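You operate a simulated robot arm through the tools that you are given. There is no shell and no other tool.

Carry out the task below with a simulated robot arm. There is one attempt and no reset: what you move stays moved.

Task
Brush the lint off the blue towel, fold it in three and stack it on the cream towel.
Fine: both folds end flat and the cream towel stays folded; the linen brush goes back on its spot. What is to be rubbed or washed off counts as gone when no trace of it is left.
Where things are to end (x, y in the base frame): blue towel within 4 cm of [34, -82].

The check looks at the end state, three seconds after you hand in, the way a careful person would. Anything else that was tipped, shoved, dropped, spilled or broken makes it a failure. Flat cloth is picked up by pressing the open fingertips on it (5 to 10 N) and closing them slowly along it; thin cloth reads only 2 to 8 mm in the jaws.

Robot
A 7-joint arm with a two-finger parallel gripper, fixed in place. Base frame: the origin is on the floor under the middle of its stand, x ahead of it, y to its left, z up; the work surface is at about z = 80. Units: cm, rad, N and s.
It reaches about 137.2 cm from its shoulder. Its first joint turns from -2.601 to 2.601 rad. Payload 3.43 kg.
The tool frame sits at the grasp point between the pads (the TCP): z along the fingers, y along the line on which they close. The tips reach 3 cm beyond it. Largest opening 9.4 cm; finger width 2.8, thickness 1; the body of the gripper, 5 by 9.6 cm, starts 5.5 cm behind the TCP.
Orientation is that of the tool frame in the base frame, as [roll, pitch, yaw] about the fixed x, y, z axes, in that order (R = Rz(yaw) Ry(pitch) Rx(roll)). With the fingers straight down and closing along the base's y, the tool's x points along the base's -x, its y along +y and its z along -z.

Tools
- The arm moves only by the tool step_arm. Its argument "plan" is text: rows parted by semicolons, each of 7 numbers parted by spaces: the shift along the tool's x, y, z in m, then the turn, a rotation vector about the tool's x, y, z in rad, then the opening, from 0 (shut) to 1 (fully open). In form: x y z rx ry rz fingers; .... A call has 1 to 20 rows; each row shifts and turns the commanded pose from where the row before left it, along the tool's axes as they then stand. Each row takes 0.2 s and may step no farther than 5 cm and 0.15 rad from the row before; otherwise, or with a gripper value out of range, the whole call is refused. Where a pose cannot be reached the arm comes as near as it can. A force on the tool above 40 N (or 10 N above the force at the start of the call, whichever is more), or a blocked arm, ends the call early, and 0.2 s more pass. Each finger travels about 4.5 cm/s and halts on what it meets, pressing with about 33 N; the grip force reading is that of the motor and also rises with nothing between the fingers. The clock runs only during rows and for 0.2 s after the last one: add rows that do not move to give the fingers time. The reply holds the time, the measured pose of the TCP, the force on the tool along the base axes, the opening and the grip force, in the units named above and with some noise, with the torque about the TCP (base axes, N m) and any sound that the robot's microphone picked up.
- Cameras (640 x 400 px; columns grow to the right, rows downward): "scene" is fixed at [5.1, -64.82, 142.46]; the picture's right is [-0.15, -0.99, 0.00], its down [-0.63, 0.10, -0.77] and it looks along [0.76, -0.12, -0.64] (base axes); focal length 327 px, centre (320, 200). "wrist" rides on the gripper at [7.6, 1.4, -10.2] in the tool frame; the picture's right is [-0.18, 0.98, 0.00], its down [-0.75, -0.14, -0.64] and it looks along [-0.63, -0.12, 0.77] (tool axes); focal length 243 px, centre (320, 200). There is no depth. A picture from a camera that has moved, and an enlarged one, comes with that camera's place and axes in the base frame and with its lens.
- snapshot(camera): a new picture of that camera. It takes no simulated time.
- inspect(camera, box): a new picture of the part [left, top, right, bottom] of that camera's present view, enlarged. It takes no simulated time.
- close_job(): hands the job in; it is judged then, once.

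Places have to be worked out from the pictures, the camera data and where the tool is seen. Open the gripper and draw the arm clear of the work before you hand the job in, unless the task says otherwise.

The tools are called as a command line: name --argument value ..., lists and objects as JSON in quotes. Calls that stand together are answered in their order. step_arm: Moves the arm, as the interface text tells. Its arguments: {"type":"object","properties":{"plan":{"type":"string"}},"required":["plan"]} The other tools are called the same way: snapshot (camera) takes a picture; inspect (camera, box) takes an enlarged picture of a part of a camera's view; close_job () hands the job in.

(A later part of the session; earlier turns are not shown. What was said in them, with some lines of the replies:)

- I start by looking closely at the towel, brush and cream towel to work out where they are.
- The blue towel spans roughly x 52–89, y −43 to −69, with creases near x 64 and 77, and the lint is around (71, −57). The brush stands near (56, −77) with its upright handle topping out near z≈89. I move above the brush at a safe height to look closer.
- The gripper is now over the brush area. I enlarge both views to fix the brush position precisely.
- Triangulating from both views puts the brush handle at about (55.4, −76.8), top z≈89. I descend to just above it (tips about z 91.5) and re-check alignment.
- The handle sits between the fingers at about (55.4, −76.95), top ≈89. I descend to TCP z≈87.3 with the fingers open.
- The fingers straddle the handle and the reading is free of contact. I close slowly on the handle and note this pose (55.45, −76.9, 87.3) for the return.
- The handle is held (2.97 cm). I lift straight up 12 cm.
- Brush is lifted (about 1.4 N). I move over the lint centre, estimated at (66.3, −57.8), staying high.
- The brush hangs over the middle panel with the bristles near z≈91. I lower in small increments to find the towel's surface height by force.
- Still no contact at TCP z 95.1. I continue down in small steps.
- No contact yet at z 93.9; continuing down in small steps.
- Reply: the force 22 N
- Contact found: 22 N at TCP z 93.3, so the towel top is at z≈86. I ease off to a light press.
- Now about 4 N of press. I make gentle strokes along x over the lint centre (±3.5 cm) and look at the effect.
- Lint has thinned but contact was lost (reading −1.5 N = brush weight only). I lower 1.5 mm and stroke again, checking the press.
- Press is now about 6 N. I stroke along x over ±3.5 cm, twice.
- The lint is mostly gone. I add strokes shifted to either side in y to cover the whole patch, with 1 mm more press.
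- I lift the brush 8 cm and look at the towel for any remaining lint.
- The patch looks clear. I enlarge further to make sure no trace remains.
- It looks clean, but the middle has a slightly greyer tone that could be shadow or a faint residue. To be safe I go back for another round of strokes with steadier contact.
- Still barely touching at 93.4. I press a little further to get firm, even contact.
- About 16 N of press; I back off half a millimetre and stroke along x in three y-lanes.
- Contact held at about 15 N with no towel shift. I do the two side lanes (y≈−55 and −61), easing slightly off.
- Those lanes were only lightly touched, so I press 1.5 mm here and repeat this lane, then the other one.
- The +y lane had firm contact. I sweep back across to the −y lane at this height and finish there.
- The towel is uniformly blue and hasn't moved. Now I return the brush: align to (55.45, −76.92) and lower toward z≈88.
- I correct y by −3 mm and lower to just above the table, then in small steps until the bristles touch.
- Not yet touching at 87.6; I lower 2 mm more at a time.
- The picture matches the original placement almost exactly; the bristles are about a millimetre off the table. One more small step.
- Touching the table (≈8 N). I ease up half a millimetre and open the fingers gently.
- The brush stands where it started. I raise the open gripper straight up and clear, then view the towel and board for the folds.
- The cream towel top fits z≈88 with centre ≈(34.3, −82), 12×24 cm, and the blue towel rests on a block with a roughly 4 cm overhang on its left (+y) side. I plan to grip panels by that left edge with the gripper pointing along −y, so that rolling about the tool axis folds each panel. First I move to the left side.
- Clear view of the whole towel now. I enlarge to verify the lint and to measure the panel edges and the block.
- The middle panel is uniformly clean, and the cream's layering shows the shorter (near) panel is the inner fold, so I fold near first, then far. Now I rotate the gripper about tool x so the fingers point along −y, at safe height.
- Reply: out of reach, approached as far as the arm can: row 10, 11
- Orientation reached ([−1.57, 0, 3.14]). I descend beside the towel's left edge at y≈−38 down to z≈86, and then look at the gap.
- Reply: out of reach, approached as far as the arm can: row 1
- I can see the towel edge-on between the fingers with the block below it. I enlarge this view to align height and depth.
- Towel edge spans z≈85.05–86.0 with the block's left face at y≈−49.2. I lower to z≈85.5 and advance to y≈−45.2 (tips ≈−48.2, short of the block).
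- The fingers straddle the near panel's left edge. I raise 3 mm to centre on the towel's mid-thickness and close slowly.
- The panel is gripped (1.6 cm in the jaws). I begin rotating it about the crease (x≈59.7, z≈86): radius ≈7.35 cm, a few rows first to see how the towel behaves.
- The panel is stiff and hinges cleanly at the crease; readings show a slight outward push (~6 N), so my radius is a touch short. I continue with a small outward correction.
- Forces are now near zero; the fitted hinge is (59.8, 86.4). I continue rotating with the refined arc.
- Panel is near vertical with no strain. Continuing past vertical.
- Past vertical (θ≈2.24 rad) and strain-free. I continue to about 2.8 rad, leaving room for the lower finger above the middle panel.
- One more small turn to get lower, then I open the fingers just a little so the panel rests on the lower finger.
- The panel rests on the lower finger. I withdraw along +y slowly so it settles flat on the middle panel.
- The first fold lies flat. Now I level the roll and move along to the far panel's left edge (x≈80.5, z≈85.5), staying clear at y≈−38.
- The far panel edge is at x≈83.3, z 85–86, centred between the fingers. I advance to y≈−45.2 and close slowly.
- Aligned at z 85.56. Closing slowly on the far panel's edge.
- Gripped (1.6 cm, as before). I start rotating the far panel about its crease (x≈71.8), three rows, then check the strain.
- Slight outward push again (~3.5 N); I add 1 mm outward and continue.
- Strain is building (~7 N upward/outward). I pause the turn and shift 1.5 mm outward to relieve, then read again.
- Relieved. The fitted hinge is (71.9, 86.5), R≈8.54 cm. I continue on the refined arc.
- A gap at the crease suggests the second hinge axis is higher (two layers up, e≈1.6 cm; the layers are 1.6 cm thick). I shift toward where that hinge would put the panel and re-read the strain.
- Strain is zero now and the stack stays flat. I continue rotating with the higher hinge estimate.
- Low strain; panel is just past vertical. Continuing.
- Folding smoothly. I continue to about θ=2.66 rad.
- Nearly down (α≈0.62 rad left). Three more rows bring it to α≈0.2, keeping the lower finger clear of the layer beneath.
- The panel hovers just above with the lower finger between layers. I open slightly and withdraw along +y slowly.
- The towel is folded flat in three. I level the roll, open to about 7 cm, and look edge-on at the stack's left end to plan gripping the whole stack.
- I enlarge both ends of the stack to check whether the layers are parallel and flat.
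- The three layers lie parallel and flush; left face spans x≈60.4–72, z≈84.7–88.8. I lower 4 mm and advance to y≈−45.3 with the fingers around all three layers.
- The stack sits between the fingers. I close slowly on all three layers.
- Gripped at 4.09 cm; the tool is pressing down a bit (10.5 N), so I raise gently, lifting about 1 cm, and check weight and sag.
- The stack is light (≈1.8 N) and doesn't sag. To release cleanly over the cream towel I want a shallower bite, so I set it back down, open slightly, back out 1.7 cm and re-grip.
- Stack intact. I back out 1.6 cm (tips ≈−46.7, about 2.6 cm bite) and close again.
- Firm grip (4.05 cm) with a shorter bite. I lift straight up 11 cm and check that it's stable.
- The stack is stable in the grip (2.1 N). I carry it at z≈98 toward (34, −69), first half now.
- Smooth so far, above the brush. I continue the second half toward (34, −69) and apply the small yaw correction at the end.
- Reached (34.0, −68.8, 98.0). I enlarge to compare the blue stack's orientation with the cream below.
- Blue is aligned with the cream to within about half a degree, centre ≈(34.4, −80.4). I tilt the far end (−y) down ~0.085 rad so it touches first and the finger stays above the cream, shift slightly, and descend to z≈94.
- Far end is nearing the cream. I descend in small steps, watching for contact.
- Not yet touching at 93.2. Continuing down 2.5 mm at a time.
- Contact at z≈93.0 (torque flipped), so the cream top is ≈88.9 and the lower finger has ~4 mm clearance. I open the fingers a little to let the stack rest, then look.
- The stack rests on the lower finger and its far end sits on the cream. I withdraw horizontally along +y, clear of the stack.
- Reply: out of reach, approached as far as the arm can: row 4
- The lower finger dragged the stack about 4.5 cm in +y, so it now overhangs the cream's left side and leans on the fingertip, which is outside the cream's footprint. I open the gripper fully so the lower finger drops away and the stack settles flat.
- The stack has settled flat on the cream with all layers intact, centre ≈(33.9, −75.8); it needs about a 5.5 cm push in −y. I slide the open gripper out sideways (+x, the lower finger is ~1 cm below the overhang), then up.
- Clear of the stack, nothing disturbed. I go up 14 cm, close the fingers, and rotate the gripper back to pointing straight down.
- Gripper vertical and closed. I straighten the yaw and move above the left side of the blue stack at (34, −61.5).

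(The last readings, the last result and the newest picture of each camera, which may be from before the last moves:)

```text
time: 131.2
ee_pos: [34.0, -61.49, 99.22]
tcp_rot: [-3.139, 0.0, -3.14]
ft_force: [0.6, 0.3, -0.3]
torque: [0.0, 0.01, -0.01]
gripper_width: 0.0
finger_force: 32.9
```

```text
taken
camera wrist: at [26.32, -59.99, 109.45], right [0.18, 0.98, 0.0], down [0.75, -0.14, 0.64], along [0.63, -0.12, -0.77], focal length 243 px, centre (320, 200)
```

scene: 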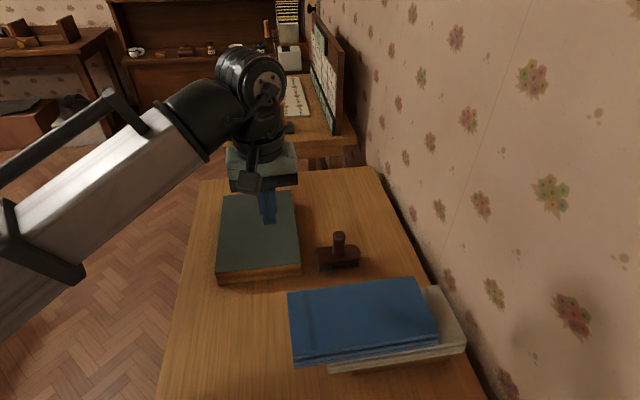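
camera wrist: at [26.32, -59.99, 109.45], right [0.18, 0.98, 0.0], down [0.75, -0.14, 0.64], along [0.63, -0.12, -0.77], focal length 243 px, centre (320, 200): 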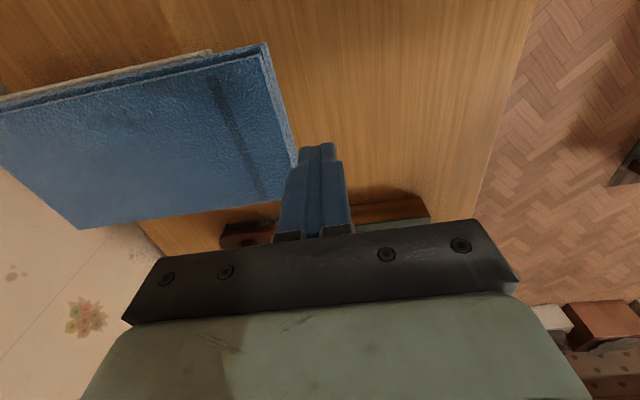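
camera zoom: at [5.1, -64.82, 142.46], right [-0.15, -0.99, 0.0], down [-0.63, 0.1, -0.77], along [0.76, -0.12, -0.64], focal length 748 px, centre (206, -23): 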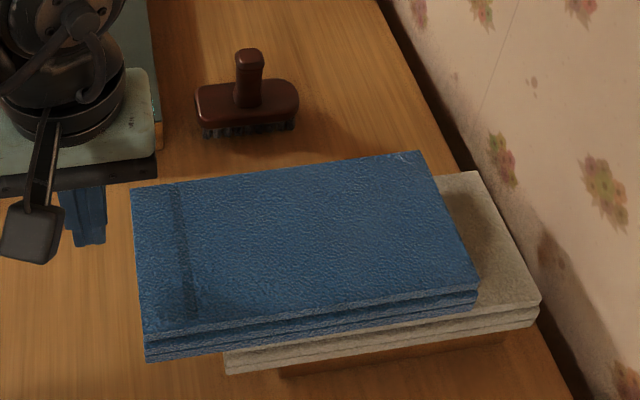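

Fingers are just left of the stack. I lower to z≈91.9 (tips ≈88.9) beside its left face.

step_arm --plan "0 0 0.03 0 0 0 0;0 0 0.025 0 0 0 0;0 0 0.016 0 0 0 0;0 0 0 0 0 0 0"

snapshot --camera "wrist"

inspect --camera "scene" --box '[250, 210, 490, 385]'

```text
time: 132.2
ee_pos: [33.93, -61.34, 92.2]
tcp_rot: [-3.138, 0.0, -3.14]
ft_force: [0.1, -0.8, 0.7]
torque: [-0.01, -0.02, -0.02]
gripper_width: 0.01
finger_force: 32.9
```

```text
taken
camera wrist: at [26.21, -59.93, 102.42], right [0.18, 0.98, 0.0], down [0.75, -0.14, 0.64], along [0.63, -0.12, -0.77], focal length 243 px, centre (320, 200)
```

wrist: 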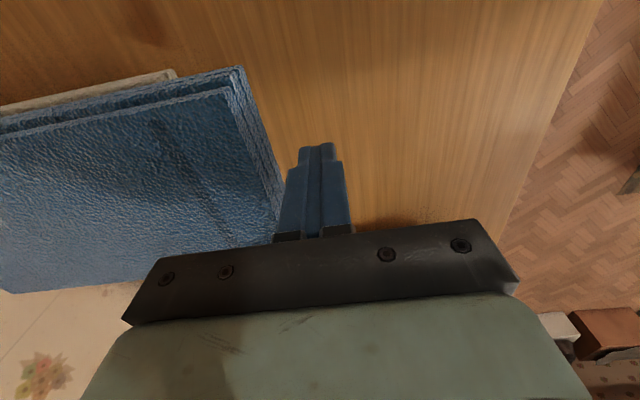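

```text
2.29 times, centred on (370, 298) of scene
camera zoom: at [5.1, -64.82, 142.46], right [-0.15, -0.99, 0.0], down [-0.63, 0.1, -0.77], along [0.76, -0.12, -0.64], focal length 748 px, centre (206, -23)
```

zoom: 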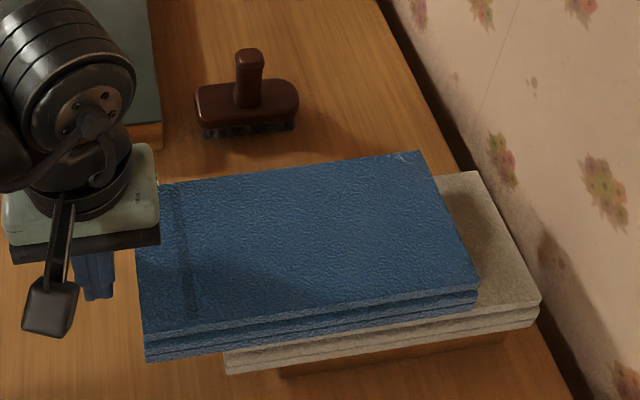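

Positioned beside the left face. I push slowly in −y by about 3.5 cm first and check both the stack and the cream.

step_arm --plan "0 -0.008 0 0 0 0 0;0 -0.007 0 0 0 0 0;0 -0.005 0 0 0 0 0;0 -0.005 0 0 0 0 0;0 -0.005 0 0 0 0 0;0 -0.005 0 0 0 0 0;0 0 0 0 0 0 0"

inspect --camera "scene" --box '[250, 210, 490, 385]'

snapshot --camera "wrist"

```text
time: 133.8
ee_pos: [34.05, -64.92, 92.12]
tcp_rot: [-3.14, 0.0, -3.141]
ft_force: [0.0, 0.5, 0.0]
torque: [-0.03, 0.01, 0.03]
gripper_width: 0.0
finger_force: 33.6
```

```text
2.29 times, centred on (370, 298) of scene
camera zoom: at [5.1, -64.82, 142.46], right [-0.15, -0.99, 0.0], down [-0.63, 0.1, -0.77], along [0.76, -0.12, -0.64], focal length 748 px, centre (206, -23)
```

zoom: 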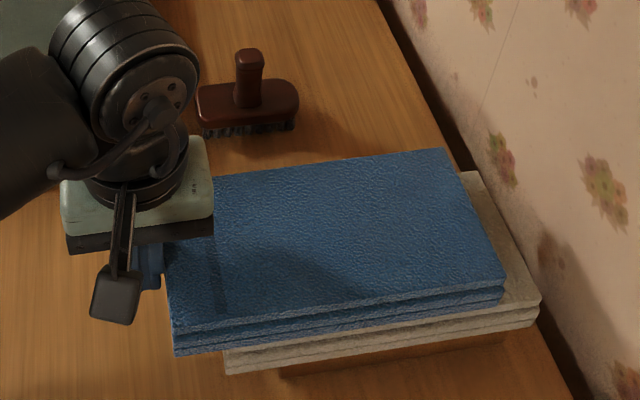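

```text
taken
camera wrist: at [26.37, -63.43, 102.38], right [0.18, 0.98, 0.0], down [0.75, -0.14, 0.64], along [0.63, -0.12, -0.77], focal length 243 px, centre (320, 200)
```

wrist: 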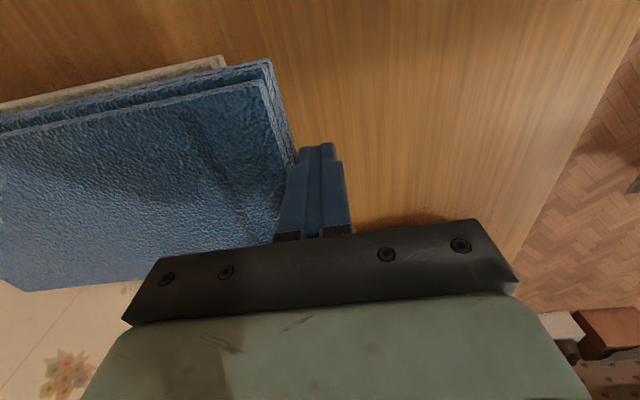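

The blue slides as one block and the cream hasn't moved. I push another 3.5 cm.

step_arm --plan "0 -0.005 0 0 0 0 0;0 -0.005 0 0 0 0 0;0 -0.005 0 0 0 0 0;0 -0.005 0 0 0 0 0;0 -0.005 0 0 0 0 0;0 0 0 0 0 0 0"

inspect --camera "scene" --box '[250, 210, 490, 385]'

snapshot --camera "wrist"

```text
time: 135.2
ee_pos: [33.93, -67.54, 92.05]
tcp_rot: [-3.14, 0.0, -3.14]
ft_force: [0.8, 0.7, 0.4]
torque: [0.0, -0.04, 0.03]
gripper_width: 0.0
finger_force: 33.2
```

```text
2.29 times, centred on (370, 298) of scene
camera zoom: at [5.1, -64.82, 142.46], right [-0.15, -0.99, 0.0], down [-0.63, 0.1, -0.77], along [0.76, -0.12, -0.64], focal length 748 px, centre (206, -23)
```

zoom: 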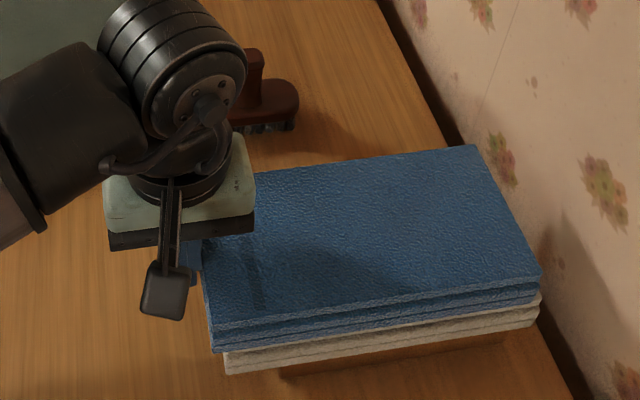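

```text
taken
camera wrist: at [26.2, -66.08, 102.4], right [0.18, 0.98, 0.0], down [0.75, -0.14, 0.64], along [0.63, -0.12, -0.77], focal length 243 px, centre (320, 200)
```

wrist: 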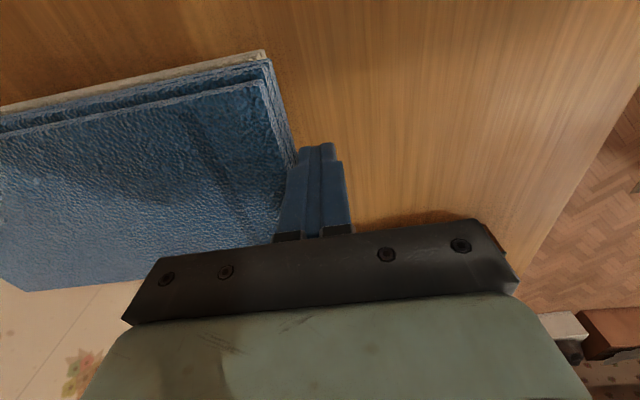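

Blue centre is now ≈(33.9, −80.4), cream still in place. One last centimetre to align with the cream and target.

step_arm --plan "0 -0.004 0 0 0 0 0;0 -0.004 0 0 0 0 0;0 -0.003 0 0 0 0 0;0 0 0 0 0 0 0"

inspect --camera "scene" --box '[250, 210, 490, 385]'

snapshot --camera "wrist"

```text
time: 136.2
ee_pos: [34.13, -68.69, 92.3]
tcp_rot: [-3.14, 0.002, -3.141]
ft_force: [0.1, 1.1, 0.3]
torque: [0.0, 0.0, -0.01]
gripper_width: 0.0
finger_force: 33.6
```

```text
2.29 times, centred on (370, 298) of scene
camera zoom: at [5.1, -64.82, 142.46], right [-0.15, -0.99, 0.0], down [-0.63, 0.1, -0.77], along [0.76, -0.12, -0.64], focal length 748 px, centre (206, -23)
```

zoom: 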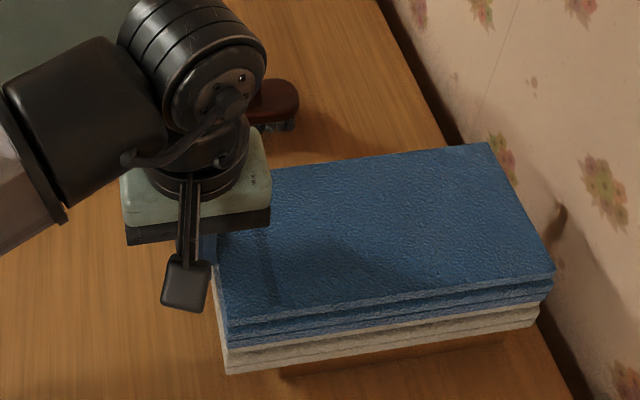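

```text
taken
camera wrist: at [26.39, -67.19, 102.48], right [0.18, 0.98, 0.0], down [0.75, -0.14, 0.64], along [0.63, -0.12, -0.77], focal length 243 px, centre (320, 200)
```

wrist: 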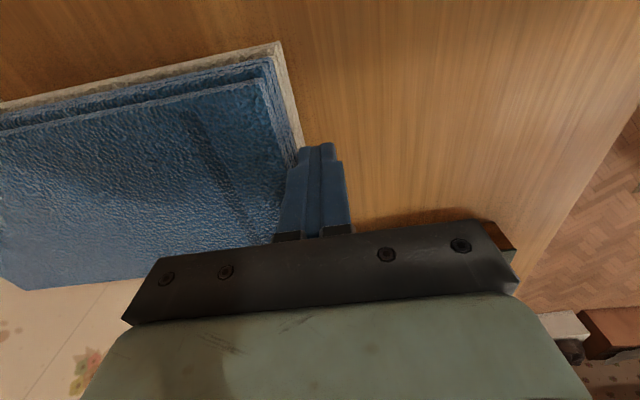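

Blue is now aligned on the cream (centre ≈(34, −81.5)). I back away in +y, rise, and open the gripper.

step_arm --plan "0 0.008 0 0 0 0 0;0 0.02 0 0 0 0 0;0 0.02 -0.01 0 0 0 0;0 0 -0.04 0 0 0 0;0 0 -0.04 0 0 0 0;0 0 -0.04 0 0 0 0;0 0 -0.04 0 0 0 0.3;0 0.03 -0.03 0 0 0 0.6;0 0.04 0 0 0 0 1;0 0.04 0 0 0 0 1;0 0.04 0 0 0 0 1;0 0.04 0 0 0 0 1;0 0.03 0 0 0 0 1;0 0 0 0 0 0 1"

snapshot --camera "scene"

inspect --camera "scene" --box '[290, 220, 490, 385]'

```text
time: 139.2
ee_pos: [35.68, -44.15, 105.7]
tcp_rot: [-3.136, 0.004, -3.141]
ft_force: [0.1, 0.5, 0.0]
torque: [-0.01, -0.01, 0.01]
gripper_width: 9.4
finger_force: 0.0
out of reach, approached as far as the arm can: row 9, 10, 11, 12, 13
```

```text
taken
```

scene: 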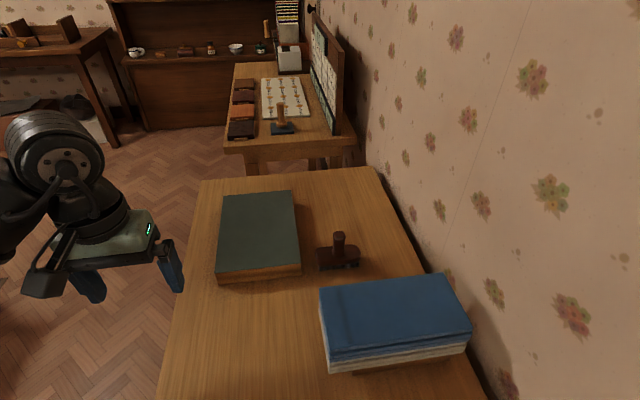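

```text
2.42 times, centred on (390, 302) of scene
camera zoom: at [5.1, -64.82, 142.46], right [-0.15, -0.99, 0.0], down [-0.63, 0.1, -0.77], along [0.76, -0.12, -0.64], focal length 794 px, centre (150, -48)
```

zoom: 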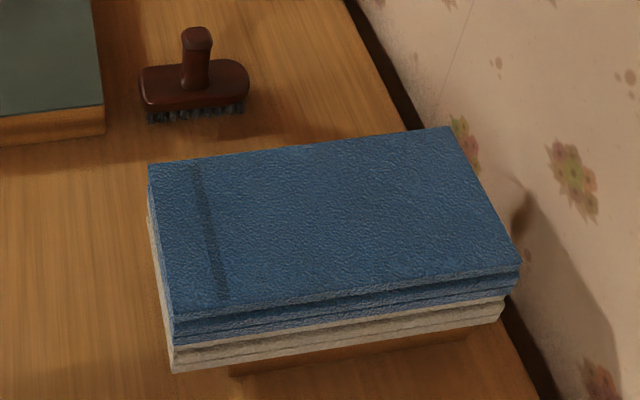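

The stack looks neat. I compare brush, block and stack with the initial pictures using the same boxes.

inspect --camera "scene" --box '[280, 210, 400, 285]'

inspect --camera "scene" --box '[180, 220, 310, 300]'

inspect --camera "scene" --box '[310, 320, 480, 385]'

```text
5.33 times, centred on (340, 248) of scene
camera zoom: at [5.1, -64.82, 142.46], right [-0.15, -0.99, 0.0], down [-0.63, 0.1, -0.77], along [0.76, -0.12, -0.64], focal length 1746 px, centre (213, -53)
```

zoom: 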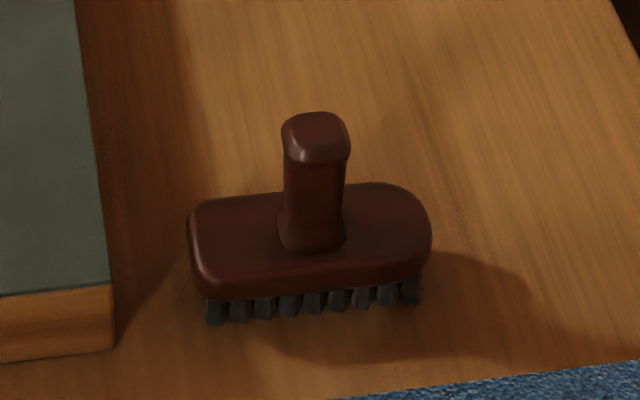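

```text
4.92 times, centred on (245, 260) of scene
camera zoom: at [5.1, -64.82, 142.46], right [-0.15, -0.99, 0.0], down [-0.63, 0.1, -0.77], along [0.76, -0.12, -0.64], focal length 1612 px, centre (689, -95)
```

zoom: 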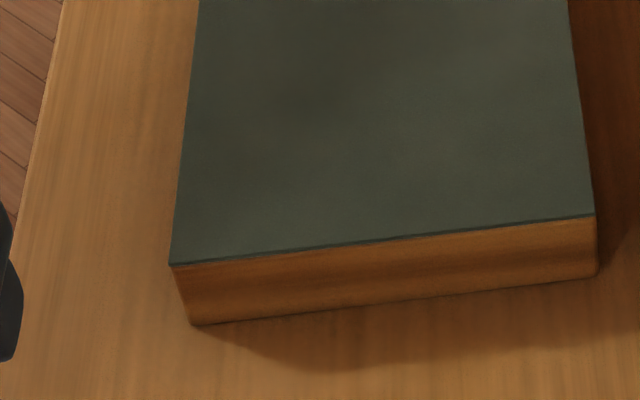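

```text
3.76 times, centred on (395, 352) of scene
camera zoom: at [5.1, -64.82, 142.46], right [-0.15, -0.99, 0.0], down [-0.63, 0.1, -0.77], along [0.76, -0.12, -0.64], focal length 1232 px, centre (38, -374)
```

zoom: 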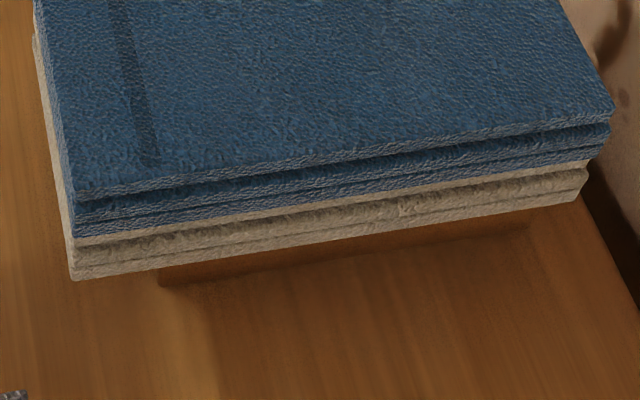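

The brush is pixel-for-pixel where it started, the block hasn't moved, the cream is still folded, and the blue towel lies flat in three on top at about (34, −81.5). The gripper is open and clear, so I hand in the job.

close_job

```text
The job is handed in.
```

I brushed the lint off the blue towel, folded it in three and stacked it on the cream towel, then handed the job in. The check's result hasn't come back to me.

- **Lint:** enlarged pictures after brushing showed no trace left. I ran extra strokes over the whole patch because the first look left some doubt.
- **Folds:** I folded the near third first, then the far third over it. All three layers looked flat and parallel in the last pictures.
- **Position:** the blue towel's centre is at about (34, -81.5), judged from the camera views. When I first set it down, the gripper dragged it about 4.5 cm off. I pushed it back into place, and the cream towel did not move.
- **Everything else:** the cream towel is still folded. The brush and the wooden block the blue towel lay on are where they were in the first pictures. The gripper is open and clear of the work.
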